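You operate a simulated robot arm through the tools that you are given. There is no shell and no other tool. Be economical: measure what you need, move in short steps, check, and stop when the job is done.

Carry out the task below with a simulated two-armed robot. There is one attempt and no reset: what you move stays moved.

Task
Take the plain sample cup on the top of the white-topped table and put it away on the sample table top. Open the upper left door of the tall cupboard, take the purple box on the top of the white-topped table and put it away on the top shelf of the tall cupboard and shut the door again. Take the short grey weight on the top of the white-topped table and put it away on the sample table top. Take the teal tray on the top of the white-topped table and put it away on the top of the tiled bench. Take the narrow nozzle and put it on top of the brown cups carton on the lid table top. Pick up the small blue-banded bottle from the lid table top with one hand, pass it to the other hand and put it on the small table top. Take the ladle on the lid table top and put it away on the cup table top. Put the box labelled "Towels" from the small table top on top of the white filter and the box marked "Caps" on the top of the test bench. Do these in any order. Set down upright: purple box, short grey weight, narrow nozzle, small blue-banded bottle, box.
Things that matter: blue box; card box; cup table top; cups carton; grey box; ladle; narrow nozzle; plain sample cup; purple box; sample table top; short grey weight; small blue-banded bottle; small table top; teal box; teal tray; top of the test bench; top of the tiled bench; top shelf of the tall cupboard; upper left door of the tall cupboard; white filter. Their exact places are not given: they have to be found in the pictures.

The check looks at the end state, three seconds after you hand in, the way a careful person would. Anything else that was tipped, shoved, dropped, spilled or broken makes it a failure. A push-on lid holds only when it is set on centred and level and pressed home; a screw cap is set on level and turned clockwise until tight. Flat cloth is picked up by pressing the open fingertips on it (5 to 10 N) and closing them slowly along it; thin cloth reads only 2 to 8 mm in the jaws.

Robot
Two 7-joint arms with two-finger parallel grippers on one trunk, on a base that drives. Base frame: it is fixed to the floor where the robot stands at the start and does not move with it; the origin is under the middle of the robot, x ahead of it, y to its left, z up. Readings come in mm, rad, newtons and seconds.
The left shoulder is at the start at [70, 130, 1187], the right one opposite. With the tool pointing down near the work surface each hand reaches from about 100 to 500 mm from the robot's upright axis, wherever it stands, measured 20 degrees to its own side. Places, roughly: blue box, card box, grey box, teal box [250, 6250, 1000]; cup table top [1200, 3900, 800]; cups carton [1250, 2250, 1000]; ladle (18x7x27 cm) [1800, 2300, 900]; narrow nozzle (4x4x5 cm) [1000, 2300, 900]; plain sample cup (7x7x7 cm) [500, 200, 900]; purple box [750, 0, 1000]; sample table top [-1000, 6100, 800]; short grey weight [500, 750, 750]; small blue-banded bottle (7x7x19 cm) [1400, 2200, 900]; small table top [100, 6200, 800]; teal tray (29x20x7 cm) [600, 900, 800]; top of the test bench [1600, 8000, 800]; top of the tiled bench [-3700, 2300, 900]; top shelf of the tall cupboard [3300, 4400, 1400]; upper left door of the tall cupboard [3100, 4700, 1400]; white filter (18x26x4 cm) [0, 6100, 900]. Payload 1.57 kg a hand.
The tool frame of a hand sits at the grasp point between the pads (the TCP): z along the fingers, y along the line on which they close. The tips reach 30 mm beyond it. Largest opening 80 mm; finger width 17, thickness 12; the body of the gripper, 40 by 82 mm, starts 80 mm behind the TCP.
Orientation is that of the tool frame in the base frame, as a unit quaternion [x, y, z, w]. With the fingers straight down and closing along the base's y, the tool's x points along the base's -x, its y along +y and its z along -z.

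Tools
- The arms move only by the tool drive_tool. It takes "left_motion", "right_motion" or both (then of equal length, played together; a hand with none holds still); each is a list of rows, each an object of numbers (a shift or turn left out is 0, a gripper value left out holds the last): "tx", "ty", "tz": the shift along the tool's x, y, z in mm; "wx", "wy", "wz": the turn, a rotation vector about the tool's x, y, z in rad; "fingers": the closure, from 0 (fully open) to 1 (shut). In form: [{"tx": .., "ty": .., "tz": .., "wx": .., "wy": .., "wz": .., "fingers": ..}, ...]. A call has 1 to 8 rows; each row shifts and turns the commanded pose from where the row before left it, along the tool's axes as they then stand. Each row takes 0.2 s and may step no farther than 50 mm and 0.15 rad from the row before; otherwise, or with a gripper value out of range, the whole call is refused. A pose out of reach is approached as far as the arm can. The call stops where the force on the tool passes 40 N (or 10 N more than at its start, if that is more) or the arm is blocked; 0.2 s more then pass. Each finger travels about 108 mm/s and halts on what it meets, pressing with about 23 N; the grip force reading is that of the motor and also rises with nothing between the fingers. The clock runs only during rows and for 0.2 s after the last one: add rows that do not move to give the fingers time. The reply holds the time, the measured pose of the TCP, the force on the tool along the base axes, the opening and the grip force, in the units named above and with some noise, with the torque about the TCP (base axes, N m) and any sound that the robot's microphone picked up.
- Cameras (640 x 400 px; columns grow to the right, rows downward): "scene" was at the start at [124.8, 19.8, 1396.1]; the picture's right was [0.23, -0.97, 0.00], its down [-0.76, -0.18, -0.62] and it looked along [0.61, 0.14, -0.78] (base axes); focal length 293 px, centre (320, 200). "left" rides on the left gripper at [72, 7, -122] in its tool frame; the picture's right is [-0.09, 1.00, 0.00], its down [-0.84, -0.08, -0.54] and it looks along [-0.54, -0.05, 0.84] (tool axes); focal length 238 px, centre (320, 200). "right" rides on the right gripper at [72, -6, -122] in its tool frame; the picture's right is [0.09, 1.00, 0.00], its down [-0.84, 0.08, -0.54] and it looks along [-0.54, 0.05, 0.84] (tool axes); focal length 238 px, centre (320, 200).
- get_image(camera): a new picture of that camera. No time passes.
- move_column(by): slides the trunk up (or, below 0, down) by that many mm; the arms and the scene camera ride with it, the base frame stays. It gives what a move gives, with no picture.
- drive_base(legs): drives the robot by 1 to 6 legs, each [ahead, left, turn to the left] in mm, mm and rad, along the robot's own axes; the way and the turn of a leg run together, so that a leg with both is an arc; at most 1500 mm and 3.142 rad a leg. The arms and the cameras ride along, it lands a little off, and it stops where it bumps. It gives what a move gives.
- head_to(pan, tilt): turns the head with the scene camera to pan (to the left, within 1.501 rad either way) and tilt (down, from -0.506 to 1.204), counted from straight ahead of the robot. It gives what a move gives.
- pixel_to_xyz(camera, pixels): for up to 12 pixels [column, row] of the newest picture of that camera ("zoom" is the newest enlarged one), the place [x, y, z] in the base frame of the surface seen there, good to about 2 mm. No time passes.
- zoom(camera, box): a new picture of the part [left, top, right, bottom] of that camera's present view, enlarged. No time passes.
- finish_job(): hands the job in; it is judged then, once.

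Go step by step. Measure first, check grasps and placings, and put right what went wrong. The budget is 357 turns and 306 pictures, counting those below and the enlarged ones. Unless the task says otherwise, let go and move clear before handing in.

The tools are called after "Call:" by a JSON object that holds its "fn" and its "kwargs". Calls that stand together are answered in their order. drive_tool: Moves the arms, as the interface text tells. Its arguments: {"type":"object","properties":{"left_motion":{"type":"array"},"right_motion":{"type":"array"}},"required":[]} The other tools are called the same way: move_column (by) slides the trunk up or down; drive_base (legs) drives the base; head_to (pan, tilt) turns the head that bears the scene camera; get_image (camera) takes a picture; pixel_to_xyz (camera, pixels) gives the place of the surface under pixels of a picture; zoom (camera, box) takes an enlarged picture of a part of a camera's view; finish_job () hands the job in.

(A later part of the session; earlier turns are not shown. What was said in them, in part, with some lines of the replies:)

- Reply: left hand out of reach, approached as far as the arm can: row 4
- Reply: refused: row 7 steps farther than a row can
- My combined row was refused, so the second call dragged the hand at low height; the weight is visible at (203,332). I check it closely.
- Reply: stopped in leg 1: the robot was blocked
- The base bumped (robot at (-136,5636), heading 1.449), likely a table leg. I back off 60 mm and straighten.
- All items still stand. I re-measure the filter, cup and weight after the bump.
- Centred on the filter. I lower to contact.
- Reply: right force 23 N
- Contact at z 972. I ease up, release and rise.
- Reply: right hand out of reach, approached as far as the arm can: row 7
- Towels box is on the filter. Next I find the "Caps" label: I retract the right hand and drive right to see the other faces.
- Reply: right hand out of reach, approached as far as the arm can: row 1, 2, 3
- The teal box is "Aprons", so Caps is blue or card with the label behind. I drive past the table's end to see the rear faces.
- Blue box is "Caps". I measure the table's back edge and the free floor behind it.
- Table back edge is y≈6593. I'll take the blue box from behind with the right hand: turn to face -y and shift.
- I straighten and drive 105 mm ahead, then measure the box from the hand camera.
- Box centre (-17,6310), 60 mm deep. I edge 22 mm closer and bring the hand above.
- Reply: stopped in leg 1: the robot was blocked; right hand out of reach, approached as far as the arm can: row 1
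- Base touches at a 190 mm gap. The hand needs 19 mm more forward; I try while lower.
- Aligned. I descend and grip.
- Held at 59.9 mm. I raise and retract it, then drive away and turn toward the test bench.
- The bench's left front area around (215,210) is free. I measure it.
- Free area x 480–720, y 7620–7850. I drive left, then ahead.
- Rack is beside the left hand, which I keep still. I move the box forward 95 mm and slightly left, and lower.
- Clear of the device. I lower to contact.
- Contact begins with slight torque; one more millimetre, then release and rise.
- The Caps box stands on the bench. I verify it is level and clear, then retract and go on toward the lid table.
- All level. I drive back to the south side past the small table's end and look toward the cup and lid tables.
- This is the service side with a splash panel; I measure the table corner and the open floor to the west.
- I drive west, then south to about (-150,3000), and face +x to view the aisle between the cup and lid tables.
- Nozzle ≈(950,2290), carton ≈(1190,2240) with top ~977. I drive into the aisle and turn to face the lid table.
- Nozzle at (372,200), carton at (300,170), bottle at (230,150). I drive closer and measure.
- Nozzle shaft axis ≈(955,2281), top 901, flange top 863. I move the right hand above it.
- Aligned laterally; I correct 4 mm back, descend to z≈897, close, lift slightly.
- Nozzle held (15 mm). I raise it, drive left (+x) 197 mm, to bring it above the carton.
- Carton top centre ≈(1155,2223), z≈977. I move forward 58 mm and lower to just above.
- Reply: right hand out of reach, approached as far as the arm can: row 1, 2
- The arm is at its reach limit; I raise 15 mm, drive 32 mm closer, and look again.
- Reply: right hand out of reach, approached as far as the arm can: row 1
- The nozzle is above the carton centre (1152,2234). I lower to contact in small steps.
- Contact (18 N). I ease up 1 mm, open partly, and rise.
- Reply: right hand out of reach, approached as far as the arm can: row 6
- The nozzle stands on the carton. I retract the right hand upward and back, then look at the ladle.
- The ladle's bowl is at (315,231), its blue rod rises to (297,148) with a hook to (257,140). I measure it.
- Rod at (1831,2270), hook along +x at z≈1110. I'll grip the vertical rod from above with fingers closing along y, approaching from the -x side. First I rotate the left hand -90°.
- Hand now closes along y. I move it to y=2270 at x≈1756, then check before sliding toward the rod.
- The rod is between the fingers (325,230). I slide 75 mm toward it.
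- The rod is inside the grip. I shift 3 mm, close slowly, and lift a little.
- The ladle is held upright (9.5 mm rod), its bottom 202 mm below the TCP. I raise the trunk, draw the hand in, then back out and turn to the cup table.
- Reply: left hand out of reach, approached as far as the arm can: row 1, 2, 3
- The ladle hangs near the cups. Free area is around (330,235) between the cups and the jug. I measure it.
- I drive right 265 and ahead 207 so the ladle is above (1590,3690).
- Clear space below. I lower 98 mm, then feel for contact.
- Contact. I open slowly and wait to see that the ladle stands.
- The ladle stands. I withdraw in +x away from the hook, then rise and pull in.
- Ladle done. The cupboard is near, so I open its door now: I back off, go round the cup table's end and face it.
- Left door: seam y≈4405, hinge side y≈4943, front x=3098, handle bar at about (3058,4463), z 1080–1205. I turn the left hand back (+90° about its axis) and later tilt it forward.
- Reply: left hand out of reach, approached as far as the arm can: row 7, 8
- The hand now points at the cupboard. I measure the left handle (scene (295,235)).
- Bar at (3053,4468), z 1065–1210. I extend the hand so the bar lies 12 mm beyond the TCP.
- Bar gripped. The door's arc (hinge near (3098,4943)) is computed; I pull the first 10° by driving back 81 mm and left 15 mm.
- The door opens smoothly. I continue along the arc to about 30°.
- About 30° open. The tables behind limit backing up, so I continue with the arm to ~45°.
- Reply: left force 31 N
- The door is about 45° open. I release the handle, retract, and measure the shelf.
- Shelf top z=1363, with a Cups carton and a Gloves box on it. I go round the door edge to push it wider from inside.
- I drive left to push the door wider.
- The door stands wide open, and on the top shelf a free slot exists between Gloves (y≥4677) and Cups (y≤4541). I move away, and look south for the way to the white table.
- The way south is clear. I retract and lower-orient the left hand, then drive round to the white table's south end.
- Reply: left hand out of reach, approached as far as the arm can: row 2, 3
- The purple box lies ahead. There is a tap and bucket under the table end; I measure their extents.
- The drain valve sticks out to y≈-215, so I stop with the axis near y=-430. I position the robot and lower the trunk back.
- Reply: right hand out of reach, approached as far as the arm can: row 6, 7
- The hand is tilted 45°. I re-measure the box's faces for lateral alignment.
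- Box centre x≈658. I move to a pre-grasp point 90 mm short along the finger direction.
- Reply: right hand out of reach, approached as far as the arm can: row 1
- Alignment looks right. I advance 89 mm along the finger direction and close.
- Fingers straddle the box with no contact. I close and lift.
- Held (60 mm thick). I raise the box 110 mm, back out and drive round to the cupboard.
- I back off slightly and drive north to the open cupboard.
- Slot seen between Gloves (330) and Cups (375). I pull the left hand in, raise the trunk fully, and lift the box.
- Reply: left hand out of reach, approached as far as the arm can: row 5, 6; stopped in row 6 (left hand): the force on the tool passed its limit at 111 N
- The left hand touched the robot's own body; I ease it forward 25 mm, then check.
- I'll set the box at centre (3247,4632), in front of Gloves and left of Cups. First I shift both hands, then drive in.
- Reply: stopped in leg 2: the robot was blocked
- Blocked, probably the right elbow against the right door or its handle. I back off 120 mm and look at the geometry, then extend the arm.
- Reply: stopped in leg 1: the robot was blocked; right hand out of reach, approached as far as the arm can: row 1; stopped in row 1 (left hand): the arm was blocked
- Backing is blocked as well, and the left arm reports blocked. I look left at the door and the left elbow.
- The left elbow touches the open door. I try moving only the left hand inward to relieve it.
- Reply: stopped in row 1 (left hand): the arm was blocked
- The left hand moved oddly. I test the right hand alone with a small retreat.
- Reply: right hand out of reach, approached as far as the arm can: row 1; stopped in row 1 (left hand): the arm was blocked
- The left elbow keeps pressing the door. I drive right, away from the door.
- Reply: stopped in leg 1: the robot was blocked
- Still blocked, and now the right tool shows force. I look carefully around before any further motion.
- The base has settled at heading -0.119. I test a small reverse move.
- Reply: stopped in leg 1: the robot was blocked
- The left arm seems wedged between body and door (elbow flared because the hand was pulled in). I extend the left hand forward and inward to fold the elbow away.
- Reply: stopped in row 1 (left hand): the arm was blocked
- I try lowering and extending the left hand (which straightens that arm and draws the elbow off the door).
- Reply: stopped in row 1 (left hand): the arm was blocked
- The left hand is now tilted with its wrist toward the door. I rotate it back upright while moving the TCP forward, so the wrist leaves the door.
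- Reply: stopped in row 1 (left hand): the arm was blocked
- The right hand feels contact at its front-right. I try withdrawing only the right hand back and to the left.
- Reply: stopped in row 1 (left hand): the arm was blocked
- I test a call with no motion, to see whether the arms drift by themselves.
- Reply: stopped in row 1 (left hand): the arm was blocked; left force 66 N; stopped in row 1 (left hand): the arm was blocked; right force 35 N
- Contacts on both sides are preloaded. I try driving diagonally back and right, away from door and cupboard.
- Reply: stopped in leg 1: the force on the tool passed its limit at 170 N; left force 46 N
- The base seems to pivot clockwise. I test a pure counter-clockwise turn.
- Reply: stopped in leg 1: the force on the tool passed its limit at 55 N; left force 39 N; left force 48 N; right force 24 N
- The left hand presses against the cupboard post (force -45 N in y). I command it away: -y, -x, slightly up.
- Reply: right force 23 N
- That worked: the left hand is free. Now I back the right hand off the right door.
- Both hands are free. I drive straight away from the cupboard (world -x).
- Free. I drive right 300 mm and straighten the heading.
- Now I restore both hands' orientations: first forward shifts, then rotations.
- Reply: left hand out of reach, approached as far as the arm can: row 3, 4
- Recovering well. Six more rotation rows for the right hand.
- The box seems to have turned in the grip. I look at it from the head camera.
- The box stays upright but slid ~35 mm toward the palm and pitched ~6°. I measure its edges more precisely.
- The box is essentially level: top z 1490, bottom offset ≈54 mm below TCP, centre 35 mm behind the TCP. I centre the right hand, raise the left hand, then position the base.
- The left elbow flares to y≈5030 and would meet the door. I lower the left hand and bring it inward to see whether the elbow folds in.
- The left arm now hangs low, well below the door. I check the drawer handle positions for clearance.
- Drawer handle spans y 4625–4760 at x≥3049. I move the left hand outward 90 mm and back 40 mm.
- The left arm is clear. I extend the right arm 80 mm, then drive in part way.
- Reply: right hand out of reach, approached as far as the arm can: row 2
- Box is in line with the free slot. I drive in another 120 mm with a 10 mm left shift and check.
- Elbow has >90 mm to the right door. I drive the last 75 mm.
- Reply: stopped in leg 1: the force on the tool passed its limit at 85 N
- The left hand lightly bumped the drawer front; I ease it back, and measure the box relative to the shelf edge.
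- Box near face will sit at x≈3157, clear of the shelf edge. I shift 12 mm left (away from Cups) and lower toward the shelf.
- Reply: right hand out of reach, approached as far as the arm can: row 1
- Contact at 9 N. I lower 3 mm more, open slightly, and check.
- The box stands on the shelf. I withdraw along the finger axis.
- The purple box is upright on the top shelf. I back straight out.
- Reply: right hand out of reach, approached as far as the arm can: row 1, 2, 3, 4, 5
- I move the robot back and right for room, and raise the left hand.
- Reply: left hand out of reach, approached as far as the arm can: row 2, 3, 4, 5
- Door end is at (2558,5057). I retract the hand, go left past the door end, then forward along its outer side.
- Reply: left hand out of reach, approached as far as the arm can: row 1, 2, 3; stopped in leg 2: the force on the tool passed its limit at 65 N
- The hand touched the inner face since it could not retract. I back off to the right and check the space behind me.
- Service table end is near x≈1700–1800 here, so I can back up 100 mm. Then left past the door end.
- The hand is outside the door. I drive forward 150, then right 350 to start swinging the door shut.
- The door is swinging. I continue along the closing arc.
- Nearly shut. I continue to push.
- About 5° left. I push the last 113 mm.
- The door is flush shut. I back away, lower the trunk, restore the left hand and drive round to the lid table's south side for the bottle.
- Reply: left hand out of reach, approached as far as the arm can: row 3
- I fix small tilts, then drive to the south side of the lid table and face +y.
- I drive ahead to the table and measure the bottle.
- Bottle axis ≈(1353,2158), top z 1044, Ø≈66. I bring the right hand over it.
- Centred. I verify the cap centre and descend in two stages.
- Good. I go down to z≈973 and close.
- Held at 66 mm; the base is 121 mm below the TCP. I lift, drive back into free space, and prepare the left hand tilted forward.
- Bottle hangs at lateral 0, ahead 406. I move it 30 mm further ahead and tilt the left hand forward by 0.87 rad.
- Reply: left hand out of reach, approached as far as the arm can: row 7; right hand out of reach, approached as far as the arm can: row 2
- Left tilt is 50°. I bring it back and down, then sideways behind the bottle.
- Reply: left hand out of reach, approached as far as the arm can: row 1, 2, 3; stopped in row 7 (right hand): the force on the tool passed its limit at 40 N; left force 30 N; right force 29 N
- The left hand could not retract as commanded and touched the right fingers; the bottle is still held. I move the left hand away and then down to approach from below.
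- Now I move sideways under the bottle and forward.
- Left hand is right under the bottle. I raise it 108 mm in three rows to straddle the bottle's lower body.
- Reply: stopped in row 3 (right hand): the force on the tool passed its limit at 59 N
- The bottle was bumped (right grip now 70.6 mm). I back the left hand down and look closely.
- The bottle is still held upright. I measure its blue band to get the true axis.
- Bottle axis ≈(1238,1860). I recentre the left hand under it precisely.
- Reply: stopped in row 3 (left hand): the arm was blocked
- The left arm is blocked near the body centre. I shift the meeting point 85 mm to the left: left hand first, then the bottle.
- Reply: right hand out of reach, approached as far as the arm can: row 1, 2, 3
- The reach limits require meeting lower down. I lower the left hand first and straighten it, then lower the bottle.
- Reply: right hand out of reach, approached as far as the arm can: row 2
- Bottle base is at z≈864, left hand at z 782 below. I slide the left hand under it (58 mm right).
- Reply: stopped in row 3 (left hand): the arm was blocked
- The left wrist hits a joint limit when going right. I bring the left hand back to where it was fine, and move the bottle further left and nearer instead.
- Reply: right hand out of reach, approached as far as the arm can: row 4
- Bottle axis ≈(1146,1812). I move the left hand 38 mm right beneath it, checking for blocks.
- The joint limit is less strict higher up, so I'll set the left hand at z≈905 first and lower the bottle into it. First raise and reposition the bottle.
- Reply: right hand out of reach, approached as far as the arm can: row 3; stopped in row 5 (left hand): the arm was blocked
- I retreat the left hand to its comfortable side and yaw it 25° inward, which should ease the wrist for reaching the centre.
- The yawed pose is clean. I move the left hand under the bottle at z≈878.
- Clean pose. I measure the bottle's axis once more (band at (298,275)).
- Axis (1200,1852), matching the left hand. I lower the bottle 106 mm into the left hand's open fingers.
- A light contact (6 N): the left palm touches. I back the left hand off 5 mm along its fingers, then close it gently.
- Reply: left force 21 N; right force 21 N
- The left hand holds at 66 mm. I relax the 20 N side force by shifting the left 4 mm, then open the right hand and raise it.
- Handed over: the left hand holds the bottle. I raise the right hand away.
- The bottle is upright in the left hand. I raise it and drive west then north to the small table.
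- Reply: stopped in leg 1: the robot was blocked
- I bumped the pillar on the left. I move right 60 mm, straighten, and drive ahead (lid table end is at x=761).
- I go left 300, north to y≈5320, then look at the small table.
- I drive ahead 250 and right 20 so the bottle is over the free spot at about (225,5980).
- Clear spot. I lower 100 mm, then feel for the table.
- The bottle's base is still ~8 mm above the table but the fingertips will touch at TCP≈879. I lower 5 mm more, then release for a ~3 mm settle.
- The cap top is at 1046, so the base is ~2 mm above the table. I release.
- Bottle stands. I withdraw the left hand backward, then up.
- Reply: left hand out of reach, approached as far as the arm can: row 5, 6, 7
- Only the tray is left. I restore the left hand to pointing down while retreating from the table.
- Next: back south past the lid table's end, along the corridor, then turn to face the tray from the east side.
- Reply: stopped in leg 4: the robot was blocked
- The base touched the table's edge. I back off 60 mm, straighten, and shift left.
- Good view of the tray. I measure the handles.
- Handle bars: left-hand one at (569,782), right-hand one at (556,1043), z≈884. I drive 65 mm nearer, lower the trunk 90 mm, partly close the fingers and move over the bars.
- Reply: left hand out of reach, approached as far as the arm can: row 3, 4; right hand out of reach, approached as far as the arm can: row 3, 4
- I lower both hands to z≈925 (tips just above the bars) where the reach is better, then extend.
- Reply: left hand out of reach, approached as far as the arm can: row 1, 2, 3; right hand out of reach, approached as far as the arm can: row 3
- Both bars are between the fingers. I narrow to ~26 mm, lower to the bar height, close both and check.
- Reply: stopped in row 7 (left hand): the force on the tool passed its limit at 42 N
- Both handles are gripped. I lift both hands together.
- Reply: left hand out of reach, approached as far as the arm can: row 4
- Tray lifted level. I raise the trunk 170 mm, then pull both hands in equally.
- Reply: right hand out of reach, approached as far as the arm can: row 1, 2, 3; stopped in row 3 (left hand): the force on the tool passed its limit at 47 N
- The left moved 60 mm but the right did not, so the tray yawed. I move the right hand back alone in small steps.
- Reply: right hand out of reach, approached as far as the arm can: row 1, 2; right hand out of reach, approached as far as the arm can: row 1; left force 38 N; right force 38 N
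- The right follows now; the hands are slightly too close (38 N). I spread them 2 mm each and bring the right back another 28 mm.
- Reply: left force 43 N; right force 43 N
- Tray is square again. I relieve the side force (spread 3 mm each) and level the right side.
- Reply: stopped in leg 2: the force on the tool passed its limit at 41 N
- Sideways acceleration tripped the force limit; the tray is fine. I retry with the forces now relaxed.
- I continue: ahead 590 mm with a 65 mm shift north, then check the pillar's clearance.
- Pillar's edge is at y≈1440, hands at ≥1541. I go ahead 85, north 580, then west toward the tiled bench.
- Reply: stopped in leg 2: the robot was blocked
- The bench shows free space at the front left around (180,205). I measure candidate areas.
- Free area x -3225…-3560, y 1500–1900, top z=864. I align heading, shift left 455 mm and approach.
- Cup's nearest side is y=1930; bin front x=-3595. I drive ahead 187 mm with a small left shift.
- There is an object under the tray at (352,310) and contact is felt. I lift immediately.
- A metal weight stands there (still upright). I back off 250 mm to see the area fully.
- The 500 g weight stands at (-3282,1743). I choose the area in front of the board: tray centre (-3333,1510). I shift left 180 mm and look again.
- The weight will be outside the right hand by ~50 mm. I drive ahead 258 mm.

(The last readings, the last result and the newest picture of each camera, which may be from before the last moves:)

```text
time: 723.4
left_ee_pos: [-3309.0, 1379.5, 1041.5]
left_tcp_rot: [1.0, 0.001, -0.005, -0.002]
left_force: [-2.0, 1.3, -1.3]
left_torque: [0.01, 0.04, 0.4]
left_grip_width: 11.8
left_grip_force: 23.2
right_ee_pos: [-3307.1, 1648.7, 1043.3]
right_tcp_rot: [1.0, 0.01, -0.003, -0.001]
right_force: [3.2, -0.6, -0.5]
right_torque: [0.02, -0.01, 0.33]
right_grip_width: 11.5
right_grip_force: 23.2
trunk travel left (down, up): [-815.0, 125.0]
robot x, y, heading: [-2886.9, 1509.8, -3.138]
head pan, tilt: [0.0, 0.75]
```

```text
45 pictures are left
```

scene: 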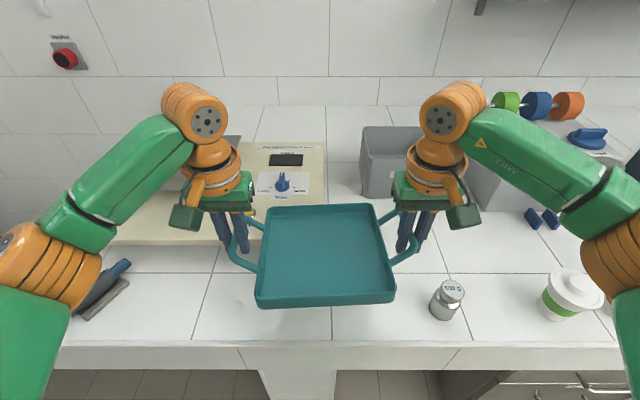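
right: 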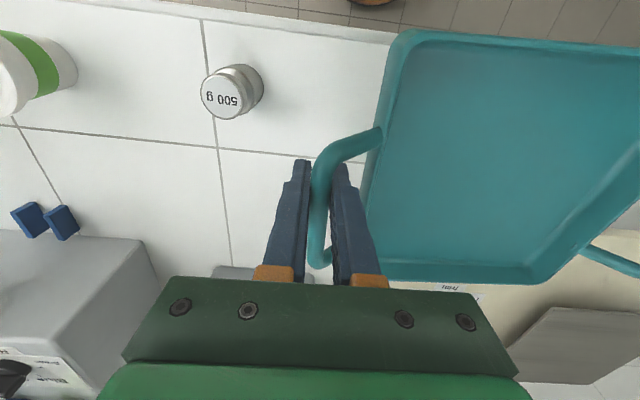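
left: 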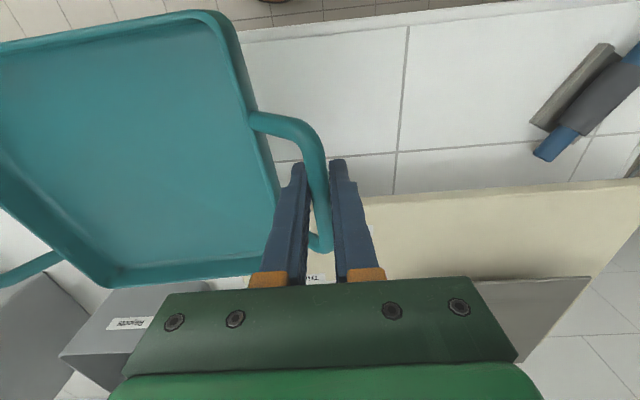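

Call:
{"fn": "pixel_to_xyz", "kwargs": {"camera": "scene", "pixels": [[320, 296], [320, 207], [270, 209], [392, 290], [150, 238], [330, 338], [445, 310], [130, 345], [240, 305], [410, 300]]}}

```text
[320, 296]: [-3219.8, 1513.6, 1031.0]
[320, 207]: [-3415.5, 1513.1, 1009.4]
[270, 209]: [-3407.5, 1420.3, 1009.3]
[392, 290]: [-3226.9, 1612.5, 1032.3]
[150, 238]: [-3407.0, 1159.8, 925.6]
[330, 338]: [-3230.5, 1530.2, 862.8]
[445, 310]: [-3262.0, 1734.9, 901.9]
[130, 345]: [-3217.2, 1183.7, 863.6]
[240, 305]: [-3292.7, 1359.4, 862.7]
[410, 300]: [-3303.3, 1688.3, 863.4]
```

Tray spans x -3220…-3415 (slightly nose-down). I advance 12 mm, then lower the trunk 105 mm.

Call:
{"fn": "drive_base", "kwargs": {"legs": [[13, 0, 0]]}}

Call:
{"fn": "move_column", "kwargs": {"by": -100}}

Call:
{"fn": "get_image", "kwargs": {"camera": "scene"}}

```text
time: 724.2
left_ee_pos: [-3319.9, 1379.1, 1041.7]
left_tcp_rot: [1.0, 0.001, -0.005, -0.001]
left_force: [-2.5, 1.4, -1.2]
left_torque: [-0.09, 0.08, 0.42]
left_grip_width: 11.7
left_grip_force: 23.3
right_ee_pos: [-3319.9, 1649.4, 1043.7]
right_tcp_rot: [1.0, 0.01, -0.001, -0.001]
right_force: [3.6, 0.3, -1.8]
right_torque: [-0.01, -0.03, 0.37]
right_grip_width: 11.7
right_grip_force: 22.8
trunk travel left (down, up): [-815.0, 125.0]
robot x, y, heading: [-2900.3, 1507.0, -3.138]
head pan, tilt: [0.0, 0.75]
```

```text
time: 725.5
left_ee_pos: [-3315.8, 1378.4, 944.9]
left_tcp_rot: [1.0, 0.002, -0.008, -0.002]
left_force: [2.5, -0.2, 7.0]
left_torque: [0.08, 0.46, 0.44]
left_grip_width: 11.6
left_grip_force: 23.3
right_ee_pos: [-3315.8, 1648.6, 945.4]
right_tcp_rot: [1.0, 0.01, -0.004, -0.001]
right_force: [7.2, 0.0, 4.4]
right_torque: [0.02, 0.54, 0.21]
right_grip_width: 11.3
right_grip_force: 22.9
trunk travel left (down, up): [-715.0, 225.0]
robot x, y, heading: [-2896.3, 1508.9, -3.142]
head pan, tilt: [0.0, 0.75]
```

```text
44 pictures are left
```

scene: 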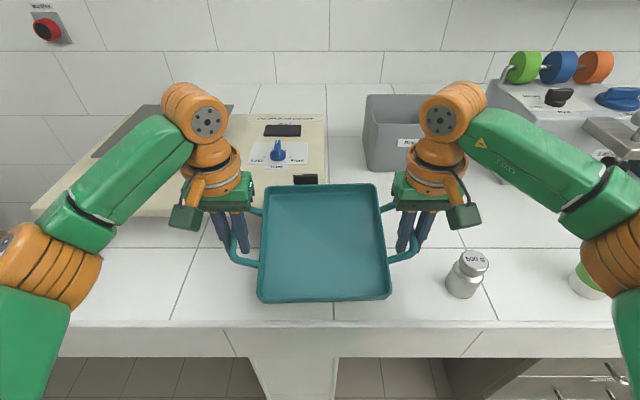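

Contact felt at z 945; I check the far edge against the board.

Call:
{"fn": "zoom", "kwargs": {"camera": "scene", "box": [220, 150, 420, 310]}}

Call:
{"fn": "pixel_to_xyz", "kwargs": {"camera": "scene", "pixels": [[320, 186], [270, 190], [372, 187], [320, 290], [262, 292], [388, 290], [305, 180], [220, 214], [345, 200]]}}

```text
2.50 times, centred on (320, 230) of scene
```

zoom: 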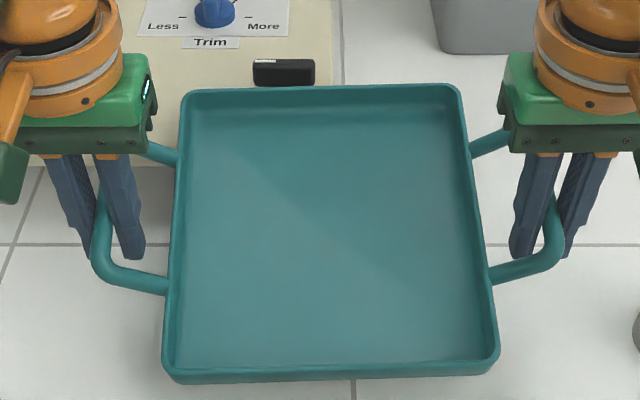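

```text
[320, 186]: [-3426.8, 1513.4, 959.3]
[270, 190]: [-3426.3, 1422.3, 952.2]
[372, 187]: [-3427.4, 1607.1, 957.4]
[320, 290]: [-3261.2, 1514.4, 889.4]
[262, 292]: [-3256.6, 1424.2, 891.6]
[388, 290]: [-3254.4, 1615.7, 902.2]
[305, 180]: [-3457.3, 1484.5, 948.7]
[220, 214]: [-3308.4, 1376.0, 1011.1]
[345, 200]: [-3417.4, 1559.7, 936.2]
```

The tray's far edge rides on the board's front; it does not fit there. I lift, back off and use the deeper space behind the weight (between board and labeller).

Call:
{"fn": "move_column", "kwargs": {"by": 170}}

Call:
{"fn": "drive_base", "kwargs": {"legs": [[-300, 0, 0], [0, -190, 0]]}}

Call:
{"fn": "get_image", "kwargs": {"camera": "scene"}}

```text
time: 727.4
left_ee_pos: [-3322.6, 1379.9, 1111.7]
left_tcp_rot: [1.0, 0.002, -0.004, -0.002]
left_force: [-2.5, 1.2, -0.1]
left_torque: [0.08, -0.02, 0.39]
left_grip_width: 11.7
left_grip_force: 23.0
right_ee_pos: [-3322.7, 1648.9, 1111.5]
right_tcp_rot: [1.0, 0.009, -0.002, -0.001]
right_force: [2.0, -1.9, -2.4]
right_torque: [0.09, 0.01, 0.2]
right_grip_width: 11.5
right_grip_force: 22.4
trunk travel left (down, up): [-885.0, 55.0]
robot x, y, heading: [-2901.2, 1509.5, -3.139]
head pan, tilt: [0.0, 0.75]
```

```text
time: 730.6
left_ee_pos: [-3022.2, 1568.8, 1110.9]
left_tcp_rot: [1.0, 0.0, -0.003, -0.004]
left_force: [-2.7, 0.5, -0.8]
left_torque: [0.11, 0.0, 0.37]
left_grip_width: 11.7
left_grip_force: 23.3
right_ee_pos: [-3020.7, 1838.6, 1112.3]
right_tcp_rot: [1.0, 0.007, -0.001, -0.002]
right_force: [1.0, -1.2, -1.0]
right_torque: [0.1, -0.06, 0.21]
right_grip_width: 11.5
right_grip_force: 23.2
trunk travel left (down, up): [-885.0, 55.0]
robot x, y, heading: [-2600.4, 1698.6, 3.137]
head pan, tilt: [0.0, 0.75]
```

```text
42 pictures are left
```

scene: 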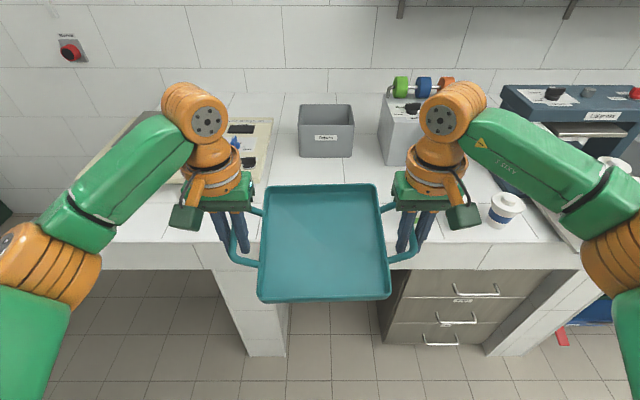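

I measure the boundaries of the deeper slot.

Call:
{"fn": "pixel_to_xyz", "kwargs": {"camera": "scene", "pixels": [[325, 157], [302, 155], [390, 164], [382, 140], [266, 165], [257, 183], [270, 130], [320, 188], [320, 295], [360, 170], [280, 175]]}}

Call:
{"fn": "zoom", "kwargs": {"camera": "scene", "box": [220, 90, 480, 240]}}

```text
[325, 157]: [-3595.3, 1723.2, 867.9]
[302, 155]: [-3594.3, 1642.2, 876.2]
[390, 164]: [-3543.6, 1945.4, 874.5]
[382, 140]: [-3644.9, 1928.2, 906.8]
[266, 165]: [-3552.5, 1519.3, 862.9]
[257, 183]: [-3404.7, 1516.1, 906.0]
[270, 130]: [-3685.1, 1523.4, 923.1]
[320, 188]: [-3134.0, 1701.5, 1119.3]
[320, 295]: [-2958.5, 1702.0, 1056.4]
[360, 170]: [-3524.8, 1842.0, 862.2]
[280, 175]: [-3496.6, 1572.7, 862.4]
```

```text
2.46 times, centred on (350, 165) of scene
```

zoom: 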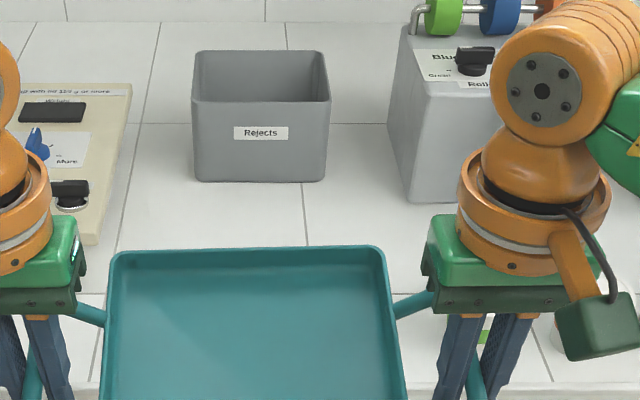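

Slot: x -3320…-3590, y 1525…1925. Target tray centre (-3455,1720). I extend both hands 40 mm, then approach high over the weight.

Call:
{"fn": "drive_tool", "kwargs": {"left_motion": [{"tx": -14}, {"tx": -14}, {"tx": -12}, {}], "right_motion": [{"tx": -14}, {"tx": -14}, {"tx": -12}, {}]}}

Call:
{"fn": "drive_base", "kwargs": {"legs": [[250, -16, 0.004]]}}

Call:
{"fn": "get_image", "kwargs": {"camera": "scene"}}

```text
time: 731.6
left_ee_pos: [-3061.3, 1572.1, 1111.1]
left_tcp_rot: [1.0, -0.001, -0.004, -0.002]
left_force: [-1.6, -7.2, -0.4]
left_torque: [0.16, 0.09, 0.34]
left_grip_width: 11.4
left_grip_force: 22.8
right_ee_pos: [-3060.3, 1841.7, 1111.8]
right_tcp_rot: [1.0, 0.007, -0.001, -0.002]
right_force: [1.4, 7.2, -1.3]
right_torque: [0.0, -0.12, 0.14]
right_grip_width: 11.4
right_grip_force: 23.1
trunk travel left (down, up): [-885.0, 55.0]
robot x, y, heading: [-2601.4, 1697.8, 3.135]
head pan, tilt: [0.0, 0.75]
```

```text
time: 733.5
left_ee_pos: [-3309.6, 1586.7, 1113.1]
left_tcp_rot: [1.0, 0.002, -0.004, -0.001]
left_force: [-1.6, -16.1, -0.9]
left_torque: [0.29, -0.02, 0.32]
left_grip_width: 11.3
left_grip_force: 22.9
right_ee_pos: [-3307.6, 1856.2, 1113.4]
right_tcp_rot: [1.0, 0.01, -0.002, -0.002]
right_force: [1.0, 15.7, -1.2]
right_torque: [-0.07, 0.02, 0.16]
right_grip_width: 11.5
right_grip_force: 23.0
trunk travel left (down, up): [-885.0, 55.0]
robot x, y, heading: [-2849.4, 1721.0, -3.143]
head pan, tilt: [0.0, 0.75]
```

```text
40 pictures are left
```

scene: 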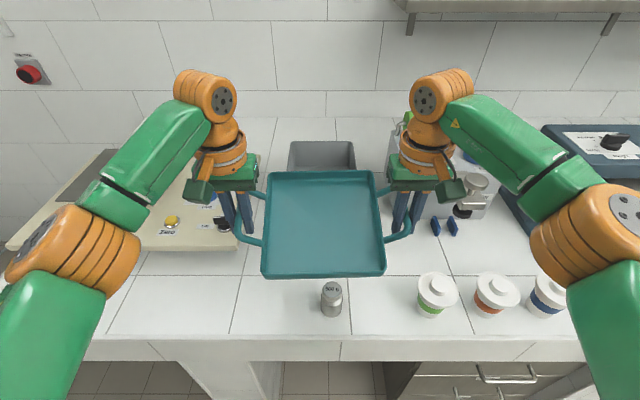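

I measure the blue clips near the right hand before advancing.

Call:
{"fn": "pixel_to_xyz", "kwargs": {"camera": "scene", "pixels": [[436, 228], [450, 228], [436, 218], [331, 290], [222, 222], [238, 245], [300, 165]]}}

Call:
{"fn": "drive_tool", "kwargs": {"left_motion": [{"ty": 1}, {}], "right_motion": [{"ty": -1}, {}]}}

```text
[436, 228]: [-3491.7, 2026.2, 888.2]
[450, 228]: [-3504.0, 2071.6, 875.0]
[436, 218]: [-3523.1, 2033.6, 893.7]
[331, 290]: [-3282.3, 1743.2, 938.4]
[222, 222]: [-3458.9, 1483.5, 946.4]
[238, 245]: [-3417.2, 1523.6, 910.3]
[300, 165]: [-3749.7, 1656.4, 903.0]
```

```text
time: 734.1
left_ee_pos: [-3309.9, 1585.3, 1111.8]
left_tcp_rot: [1.0, 0.001, -0.004, -0.002]
left_force: [-2.2, 16.3, 0.6]
left_torque: [-0.04, -0.05, 0.39]
left_grip_width: 11.5
left_grip_force: 22.9
right_ee_pos: [-3309.3, 1856.5, 1112.7]
right_tcp_rot: [1.0, 0.01, -0.001, 0.0]
right_force: [2.0, -16.0, -1.2]
right_torque: [0.17, -0.04, 0.11]
right_grip_width: 11.3
right_grip_force: 22.8
trunk travel left (down, up): [-885.0, 55.0]
robot x, y, heading: [-2849.6, 1714.8, -3.14]
head pan, tilt: [0.0, 0.75]
```

Clips are at y≥2026, clear. I drive ahead 133 mm and lower the trunk 110 mm.

Call:
{"fn": "drive_base", "kwargs": {"legs": [[133, 0, 0]]}}

Call:
{"fn": "move_column", "kwargs": {"by": -110}}

Call:
{"fn": "get_image", "kwargs": {"camera": "scene"}}

Call:
{"fn": "pixel_to_xyz", "kwargs": {"camera": "scene", "pixels": [[320, 172], [320, 272], [331, 300]]}}

```text
time: 735.4
left_ee_pos: [-3439.3, 1585.9, 1113.2]
left_tcp_rot: [1.0, 0.001, -0.005, -0.003]
left_force: [-1.5, 33.8, -0.8]
left_torque: [-0.28, -0.12, 0.31]
left_grip_width: 11.6
left_grip_force: 22.8
right_ee_pos: [-3439.4, 1856.5, 1113.9]
right_tcp_rot: [1.0, 0.009, -0.002, -0.001]
right_force: [2.2, -33.5, -1.8]
right_torque: [0.36, 0.11, 0.15]
right_grip_width: 11.3
right_grip_force: 23.2
trunk travel left (down, up): [-885.0, 55.0]
robot x, y, heading: [-2979.4, 1715.1, 3.144]
head pan, tilt: [0.0, 0.75]
```

```text
time: 736.8
left_ee_pos: [-3443.3, 1587.5, 1000.3]
left_tcp_rot: [1.0, 0.0, -0.004, -0.003]
left_force: [-2.2, 5.3, -1.3]
left_torque: [0.02, 0.04, 0.38]
left_grip_width: 11.4
left_grip_force: 23.7
right_ee_pos: [-3441.5, 1856.5, 1001.8]
right_tcp_rot: [1.0, 0.01, -0.002, 0.0]
right_force: [2.2, -5.4, -1.9]
right_torque: [0.08, -0.04, 0.15]
right_grip_width: 10.9
right_grip_force: 22.8
trunk travel left (down, up): [-775.0, 165.0]
robot x, y, heading: [-2981.8, 1714.9, 3.145]
head pan, tilt: [0.0, 0.75]
```

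```text
39 pictures are left
```

scene: 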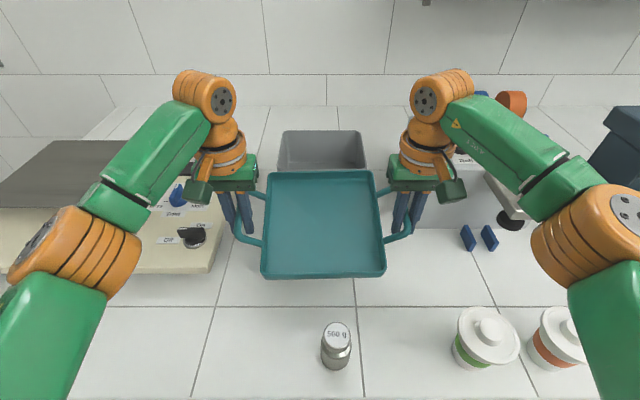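

```text
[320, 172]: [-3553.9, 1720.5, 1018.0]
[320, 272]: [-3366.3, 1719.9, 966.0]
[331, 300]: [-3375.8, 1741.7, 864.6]
```

The tray's near edge is lower; as I lower, that edge will touch first and turn the tray flat. I lower the trunk 58 mm, then continue gently with both arms.

Call:
{"fn": "move_column", "kwargs": {"by": -58}}

Call:
{"fn": "drive_tool", "kwargs": {"left_motion": [{"tz": 4}, {"tz": 4}, {"tz": 3}, {}], "right_motion": [{"tz": 4}, {"tz": 4}, {"tz": 3}, {}]}}

Call:
{"fn": "get_image", "kwargs": {"camera": "scene"}}

Call:
{"fn": "pixel_to_xyz", "kwargs": {"camera": "scene", "pixels": [[320, 172], [320, 270], [280, 175], [360, 270]]}}

```text
time: 737.8
left_ee_pos: [-3443.6, 1587.1, 942.9]
left_tcp_rot: [1.0, 0.001, -0.004, -0.003]
left_force: [-1.6, 7.4, 0.0]
left_torque: [-0.01, -0.06, 0.35]
left_grip_width: 11.3
left_grip_force: 23.4
right_ee_pos: [-3440.8, 1856.0, 943.6]
right_tcp_rot: [1.0, 0.01, -0.001, 0.0]
right_force: [2.0, -8.2, -1.6]
right_torque: [0.07, 0.02, 0.08]
right_grip_width: 11.3
right_grip_force: 22.7
trunk travel left (down, up): [-717.0, 223.0]
robot x, y, heading: [-2980.9, 1718.0, 3.141]
head pan, tilt: [0.0, 0.75]
```

```text
time: 738.8
left_ee_pos: [-3443.6, 1586.4, 931.1]
left_tcp_rot: [1.0, 0.001, -0.004, -0.003]
left_force: [-1.7, 1.7, -1.1]
left_torque: [0.06, 0.06, 0.34]
left_grip_width: 11.4
left_grip_force: 22.4
right_ee_pos: [-3440.6, 1856.8, 933.7]
right_tcp_rot: [1.0, 0.01, 0.0, -0.002]
right_force: [2.2, -2.0, -1.8]
right_torque: [0.05, -0.14, 0.08]
right_grip_width: 11.5
right_grip_force: 23.3
trunk travel left (down, up): [-717.0, 223.0]
robot x, y, heading: [-2981.5, 1715.8, 3.14]
head pan, tilt: [0.0, 0.75]
```

```text
38 pictures are left
```

scene: 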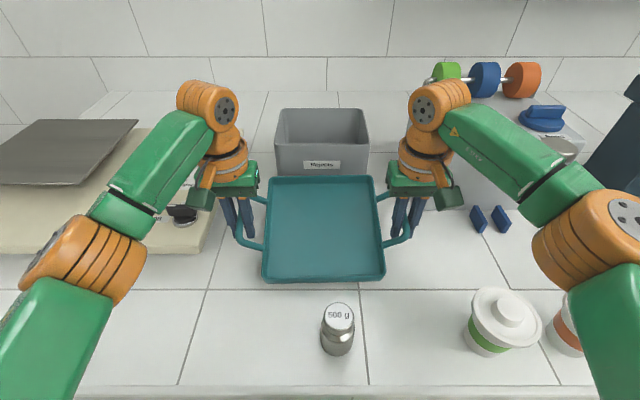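

```text
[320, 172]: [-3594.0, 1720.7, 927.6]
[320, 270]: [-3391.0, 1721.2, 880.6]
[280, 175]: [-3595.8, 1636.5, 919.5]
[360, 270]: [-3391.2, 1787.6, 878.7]
```

No contact yet. I continue down in 2 mm steps.

Call:
{"fn": "drive_tool", "kwargs": {"left_motion": [{"tz": 3}, {"tz": 3}, {"tz": 2}, {"tz": 2}, {"tz": 1}, {}], "right_motion": [{"tz": 4}, {"tz": 3}, {"tz": 2}, {"tz": 2}, {"tz": 2}, {}]}}

Call:
{"fn": "get_image", "kwargs": {"camera": "scene"}}

Call:
{"fn": "pixel_to_xyz", "kwargs": {"camera": "scene", "pixels": [[320, 182], [320, 278], [275, 182], [370, 182], [270, 276], [378, 276]]}}

```text
time: 740.2
left_ee_pos: [-3443.2, 1586.1, 920.4]
left_tcp_rot: [1.0, 0.001, -0.003, -0.002]
left_force: [-2.0, 5.4, 0.6]
left_torque: [-0.03, -0.72, 0.31]
left_grip_width: 11.3
left_grip_force: 22.7
right_ee_pos: [-3441.4, 1856.8, 921.0]
right_tcp_rot: [1.0, 0.01, -0.002, -0.001]
right_force: [-5.4, -2.2, 16.4]
right_torque: [0.04, -0.32, 0.06]
right_grip_width: 11.2
right_grip_force: 23.1
trunk travel left (down, up): [-717.0, 223.0]
robot x, y, heading: [-2978.7, 1716.6, 3.147]
head pan, tilt: [0.0, 0.75]
```

```text
37 pictures are left
```

scene: 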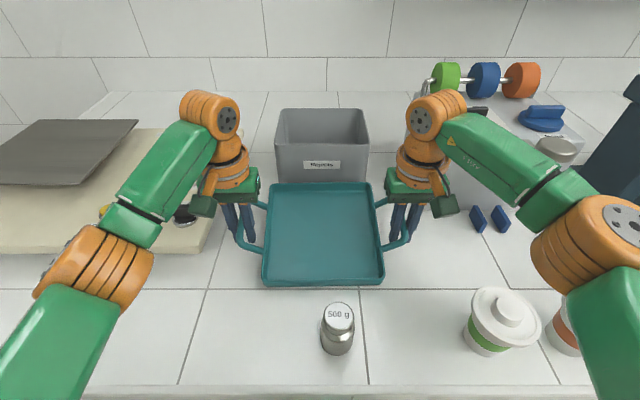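

```text
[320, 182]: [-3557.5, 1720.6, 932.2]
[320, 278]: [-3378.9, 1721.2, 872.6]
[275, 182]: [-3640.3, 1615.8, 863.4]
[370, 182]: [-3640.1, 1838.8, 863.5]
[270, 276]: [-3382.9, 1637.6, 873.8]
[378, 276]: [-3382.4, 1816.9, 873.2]
```

Call:
{"fn": "zoom", "kwargs": {"camera": "scene", "box": [220, 150, 420, 310]}}

Call:
{"fn": "get_image", "kwargs": {"camera": "left"}}

```text
2.50 times, centred on (320, 230) of scene
```

zoom: 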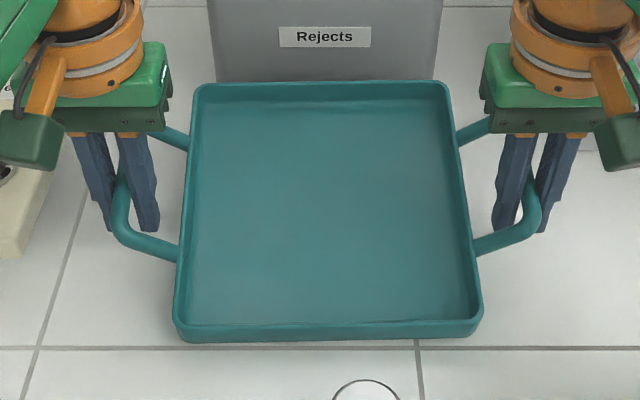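

```text
35 pictures are left
```

left: 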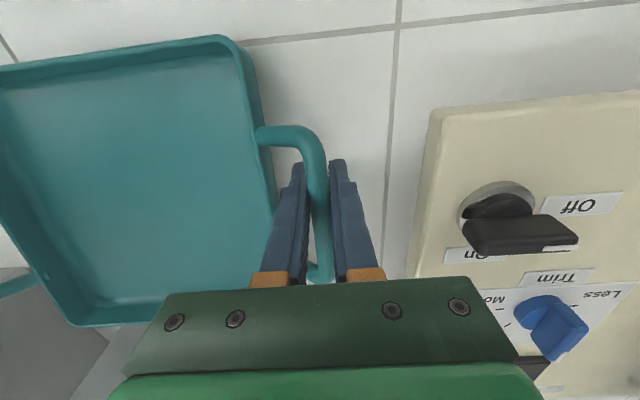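

Call:
{"fn": "pixel_to_xyz", "kwargs": {"camera": "zoom", "pixels": [[325, 325], [325, 328], [320, 84], [320, 87], [186, 200], [471, 200], [200, 90], [440, 88], [180, 325], [478, 322], [325, 200]]}}

```text
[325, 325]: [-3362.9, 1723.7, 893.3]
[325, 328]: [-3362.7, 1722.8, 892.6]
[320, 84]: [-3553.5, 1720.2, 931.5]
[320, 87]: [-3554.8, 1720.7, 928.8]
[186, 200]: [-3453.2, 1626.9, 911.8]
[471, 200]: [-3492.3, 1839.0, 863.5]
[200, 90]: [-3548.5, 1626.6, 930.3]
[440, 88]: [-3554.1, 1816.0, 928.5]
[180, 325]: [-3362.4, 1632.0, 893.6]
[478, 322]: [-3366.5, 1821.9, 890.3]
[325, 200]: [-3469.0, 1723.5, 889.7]
```

Near rim is at its flat height (893), the far rim 38 mm high. Lowering both hands further turns the tray down about its near edge; I do so gently.

Call:
{"fn": "drive_tool", "kwargs": {"left_motion": [{"tz": 2}, {"tz": 2}, {"tz": 2}, {"tz": 2}, {}], "right_motion": [{"tz": 2}, {"tz": 2}, {"tz": 2}, {"tz": 2}, {}]}}

Call:
{"fn": "zoom", "kwargs": {"camera": "scene", "box": [220, 150, 420, 310]}}

Call:
{"fn": "pixel_to_xyz", "kwargs": {"camera": "zoom", "pixels": [[325, 325], [325, 330], [320, 88], [320, 92], [320, 96], [200, 96], [440, 94]]}}

```text
time: 741.4
left_ee_pos: [-3442.6, 1585.8, 914.1]
left_tcp_rot: [1.0, 0.001, -0.005, -0.002]
left_force: [-6.3, -0.7, 11.3]
left_torque: [0.06, -0.58, 0.3]
left_grip_width: 11.5
left_grip_force: 22.6
right_ee_pos: [-3441.0, 1856.3, 912.8]
right_tcp_rot: [1.0, 0.009, -0.001, -0.001]
right_force: [-1.3, -1.1, 6.8]
right_torque: [0.04, -0.66, 0.08]
right_grip_width: 11.1
right_grip_force: 23.5
trunk travel left (down, up): [-717.0, 223.0]
robot x, y, heading: [-2981.2, 1718.6, 3.142]
head pan, tilt: [0.0, 0.75]
```

```text
2.50 times, centred on (320, 230) of scene
```

zoom: 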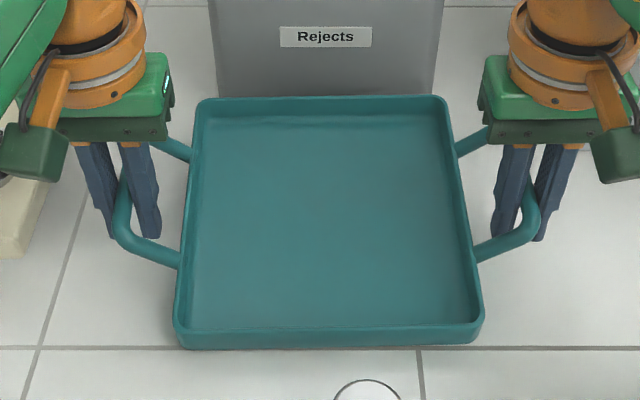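

```text
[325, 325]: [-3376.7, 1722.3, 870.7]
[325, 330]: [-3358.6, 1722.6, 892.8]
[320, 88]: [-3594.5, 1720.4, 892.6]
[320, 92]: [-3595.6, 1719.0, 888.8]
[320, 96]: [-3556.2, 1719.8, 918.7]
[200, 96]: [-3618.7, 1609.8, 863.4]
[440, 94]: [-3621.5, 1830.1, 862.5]
```

Working: far rim dropped to 919. I continue another ~9 mm.

Call:
{"fn": "drive_tool", "kwargs": {"left_motion": [{"tz": 2}, {"tz": 2}, {"tz": 2}, {"tz": 2}, {"tz": 1}, {}], "right_motion": [{"tz": 2}, {"tz": 2}, {"tz": 2}, {"tz": 2}, {"tz": 1}, {}]}}

Call:
{"fn": "zoom", "kwargs": {"camera": "scene", "box": [220, 150, 420, 310]}}

Call:
{"fn": "pixel_to_xyz", "kwargs": {"camera": "zoom", "pixels": [[325, 335], [320, 104], [320, 108], [320, 112], [320, 116]]}}

```text
time: 742.8
left_ee_pos: [-3444.2, 1585.1, 903.2]
left_tcp_rot: [1.0, 0.0, -0.005, -0.003]
left_force: [-4.6, 8.9, 7.8]
left_torque: [-0.09, -0.56, 0.34]
left_grip_width: 11.5
left_grip_force: 23.4
right_ee_pos: [-3441.1, 1856.8, 903.0]
right_tcp_rot: [1.0, 0.011, -0.001, 0.0]
right_force: [-1.1, -10.5, 7.4]
right_torque: [0.18, -0.59, 0.04]
right_grip_width: 11.2
right_grip_force: 22.5
trunk travel left (down, up): [-717.0, 223.0]
robot x, y, heading: [-2981.1, 1714.6, 3.142]
head pan, tilt: [0.0, 0.75]
```

```text
2.50 times, centred on (320, 230) of scene
```

zoom: 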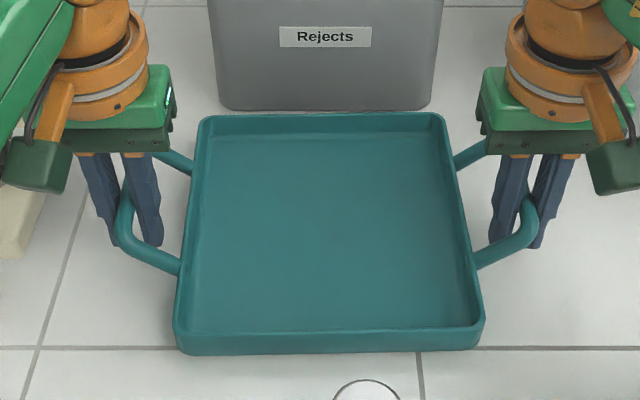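

```text
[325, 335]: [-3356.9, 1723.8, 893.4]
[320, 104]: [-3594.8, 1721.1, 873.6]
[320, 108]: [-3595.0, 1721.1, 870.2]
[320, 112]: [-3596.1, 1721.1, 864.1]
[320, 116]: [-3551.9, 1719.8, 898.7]
```

Almost flat (far rim 899 vs near 893). I lower 3 mm more, open both hands slightly and rise.

Call:
{"fn": "drive_tool", "kwargs": {"left_motion": [{"tz": 2}, {"tz": 1}, {}, {"fingers": 0.85}, {"fingers": 0.7}, {}], "right_motion": [{"tz": 2}, {"tz": 1}, {}, {"fingers": 0.85}, {"fingers": 0.7}, {}]}}

Call:
{"fn": "get_image", "kwargs": {"camera": "left"}}

Call:
{"fn": "get_image", "kwargs": {"camera": "right"}}

```text
time: 744.2
left_ee_pos: [-3442.8, 1584.9, 901.2]
left_tcp_rot: [1.0, -0.001, -0.004, -0.003]
left_force: [-0.3, 0.4, -0.1]
left_torque: [0.03, 0.04, -0.04]
left_grip_width: 24.2
left_grip_force: 0.1
right_ee_pos: [-3440.4, 1858.0, 899.3]
right_tcp_rot: [1.0, 0.009, -0.001, 0.0]
right_force: [0.8, 0.4, 0.1]
right_torque: [0.02, -0.01, 0.0]
right_grip_width: 23.9
right_grip_force: 0.1
trunk travel left (down, up): [-717.0, 223.0]
robot x, y, heading: [-2980.5, 1715.6, 3.139]
head pan, tilt: [0.0, 0.75]
```

```text
32 pictures are left
```

left: 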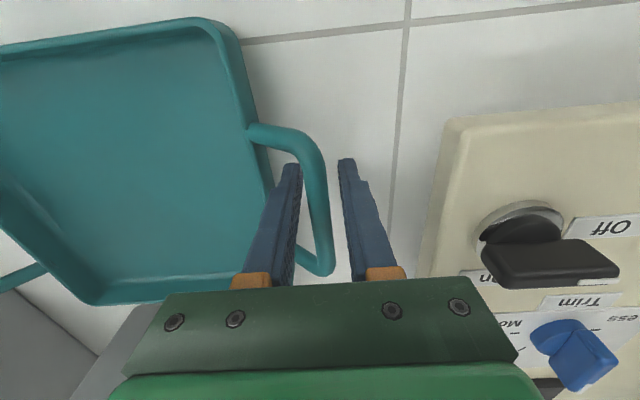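

```text
31 pictures are left
```

right: 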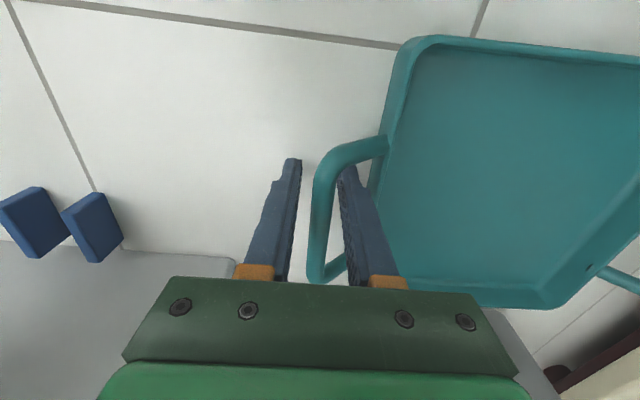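

Both hands are free of the bars. I rise straight up with both.

Call:
{"fn": "drive_tool", "kwargs": {"left_motion": [{"tz": -10}, {"tz": -25}, {"tz": -40}, {"tz": -40}, {}], "right_motion": [{"tz": -10}, {"tz": -25}, {"tz": -40}, {"tz": -40}, {}]}}

Call:
{"fn": "move_column", "kwargs": {"by": 120}}

Call:
{"fn": "get_image", "kwargs": {"camera": "scene"}}

```text
time: 745.4
left_ee_pos: [-3442.9, 1584.8, 1016.7]
left_tcp_rot: [1.0, 0.001, -0.003, -0.003]
left_force: [0.4, 0.5, -0.5]
left_torque: [-0.01, 0.04, 0.0]
left_grip_width: 24.4
left_grip_force: 0.1
right_ee_pos: [-3441.0, 1857.0, 1016.8]
right_tcp_rot: [1.0, 0.01, -0.001, 0.0]
right_force: [0.1, -0.1, -0.4]
right_torque: [0.0, -0.01, -0.04]
right_grip_width: 23.8
right_grip_force: 0.1
trunk travel left (down, up): [-717.0, 223.0]
robot x, y, heading: [-2983.2, 1716.0, 3.139]
head pan, tilt: [0.0, 0.75]
```

```text
time: 746.9
left_ee_pos: [-3442.6, 1585.7, 1136.4]
left_tcp_rot: [1.0, -0.001, -0.003, -0.003]
left_force: [0.4, 0.4, 1.0]
left_torque: [0.0, -0.04, 0.02]
left_grip_width: 24.1
left_grip_force: 0.0
right_ee_pos: [-3440.2, 1857.4, 1137.1]
right_tcp_rot: [1.0, 0.009, 0.0, 0.001]
right_force: [-0.5, 0.2, 0.0]
right_torque: [-0.01, 0.0, -0.01]
right_grip_width: 24.1
right_grip_force: 0.2
trunk travel left (down, up): [-837.0, 103.0]
robot x, y, heading: [-2980.3, 1716.1, 3.141]
head pan, tilt: [0.0, 0.75]
```

```text
30 pictures are left
```

scene: 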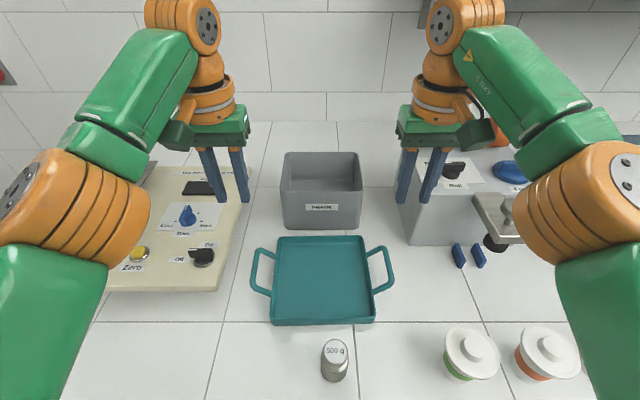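

The tray lies flat with the weight and neighbours undisturbed. I back away and turn to verify the nozzle on the carton, since the base once touched that table's leg.

Call:
{"fn": "drive_base", "kwargs": {"legs": [[-600, 0, 0], [0, 0, 3.14]]}}

Call:
{"fn": "drive_base", "kwargs": {"legs": [[1500, 300, 0]]}}

Call:
{"fn": "head_to", "kwargs": {"pan": 0.1, "tilt": 0.3}}

Call:
{"fn": "zoom", "kwargs": {"camera": "scene", "box": [200, 80, 440, 230]}}

```text
time: 757.8
left_ee_pos: [-1919.7, 1880.3, 1136.0]
left_tcp_rot: [-0.034, 0.999, -0.002, 0.004]
left_force: [-0.6, 0.6, 0.4]
left_torque: [0.01, 0.01, -0.01]
left_grip_width: 24.2
left_grip_force: 0.1
right_ee_pos: [-1904.4, 1609.8, 1137.0]
right_tcp_rot: [-0.043, 0.999, 0.0, 0.001]
right_force: [-0.5, 0.3, 0.2]
right_torque: [0.0, -0.01, -0.04]
right_grip_width: 23.9
right_grip_force: 0.0
trunk travel left (down, up): [-837.0, 103.0]
robot x, y, heading: [-2372.4, 1716.3, 0.073]
head pan, tilt: [0.0, 0.75]
```

```text
refused: leg 1 is longer than a leg can be; nothing moved
```

```text
time: 758.7
left_ee_pos: [-1920.0, 1881.4, 1136.9]
left_tcp_rot: [-0.033, 0.999, -0.003, 0.004]
left_force: [-0.9, -0.2, -0.6]
left_torque: [0.0, 0.0, 0.02]
left_grip_width: 24.1
left_grip_force: 0.2
right_ee_pos: [-1903.8, 1609.6, 1137.0]
right_tcp_rot: [-0.043, 0.999, 0.0, 0.001]
right_force: [-0.3, -0.4, 0.1]
right_torque: [0.0, 0.02, 0.0]
right_grip_width: 24.1
right_grip_force: 0.0
trunk travel left (down, up): [-837.0, 103.0]
robot x, y, heading: [-2371.1, 1717.8, 0.063]
head pan, tilt: [0.099, 0.3]
```

```text
2.67 times, centred on (320, 155) of scene
```

zoom: 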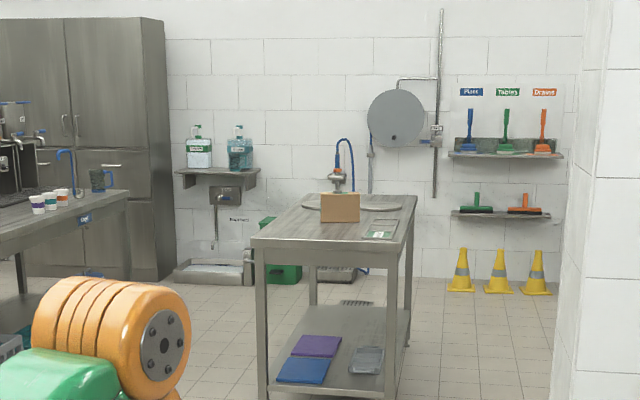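

The nozzle is on the carton and the ladle stands on the cup table. I zoom closer on these and glance at the sample and small tables.

Call:
{"fn": "zoom", "kwargs": {"camera": "scene", "box": [290, 135, 370, 185]}}

Call:
{"fn": "head_to", "kwargs": {"pan": 1.0, "tilt": 0.2}}

Call:
{"fn": "zoom", "kwargs": {"camera": "scene", "box": [200, 100, 520, 300]}}

```text
8.00 times, centred on (330, 160) of scene
```

zoom: 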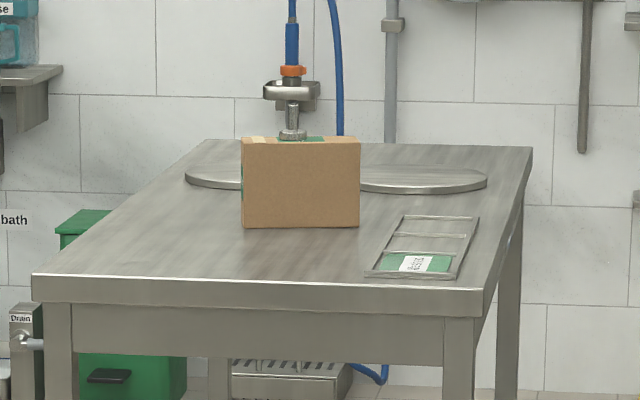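

```text
time: 759.9
left_ee_pos: [-1919.7, 1881.3, 1135.5]
left_tcp_rot: [-0.033, 0.999, -0.003, 0.003]
left_force: [-0.4, 0.1, -0.7]
left_torque: [-0.01, 0.01, 0.02]
left_grip_width: 23.9
left_grip_force: 0.1
right_ee_pos: [-1904.5, 1609.5, 1137.2]
right_tcp_rot: [-0.043, 0.999, 0.0, 0.0]
right_force: [0.5, 0.1, -0.3]
right_torque: [0.02, 0.0, -0.03]
right_grip_width: 23.8
right_grip_force: 0.2
trunk travel left (down, up): [-837.0, 103.0]
robot x, y, heading: [-2373.5, 1720.3, 0.065]
head pan, tilt: [1.0, 0.201]
```

```text
2.00 times, centred on (360, 200) of scene
```

zoom: 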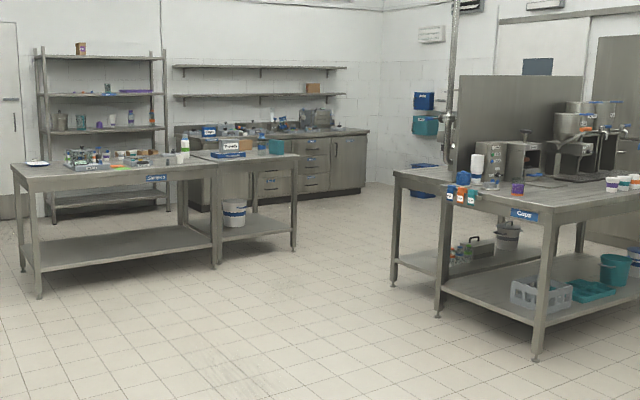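

The nozzle stands upright on the carton. One last zoom on the sample and small tables.

Call:
{"fn": "zoom", "kwargs": {"camera": "scene", "box": [205, 155, 365, 215]}}

```text
4.00 times, centred on (285, 185) of scene
```

zoom: 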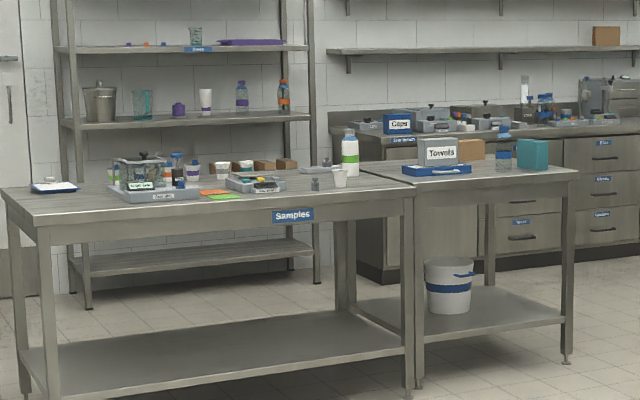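

The cup, weight, Towels box on its filter, bottle and Caps box all stand where they were set, the door is shut, and the hands are clear. I hand in.

Call:
{"fn": "finish_job", "kwargs": {}}

```text
The job is handed in.
```

I handed the job in with every item moved to its place and the cupboard door shut; the result of the check has not come back to me.

- **Sample table:** the plain sample cup and the short grey weight stand upright. I dragged the weight a few centimetres by mistake after setting it down, but it stayed standing.
- **Cupboard:** the purple box stands on the top shelf between the gloves box and the cups box, and the upper left door is closed flush. While I was putting the box in, the left arm jammed against the open door and the box slipped a little in the grip. Both were sorted out before placing.
- **Tiled bench:** the teal tray lies flat behind a 500 g weight. On the first try I lowered the tray onto that weight without seeing it. It stayed upright and I moved the tray elsewhere.
- **Lid table:** the narrow nozzle stands on the brown cups carton. The base touched this table's leg once; I checked afterwards and the nozzle was still upright.
- **Cup table:** the ladle stands upright.
- **Small table:** the Towels box (grey) sits on the white filter. The blue-banded bottle was passed from the right hand to the left and stands there.
- **Test bench:** the Caps box (blue) stands on its top.

The base also bumped the pillar once and a table or table leg a few times. I saw nothing tipped or shifted by it.
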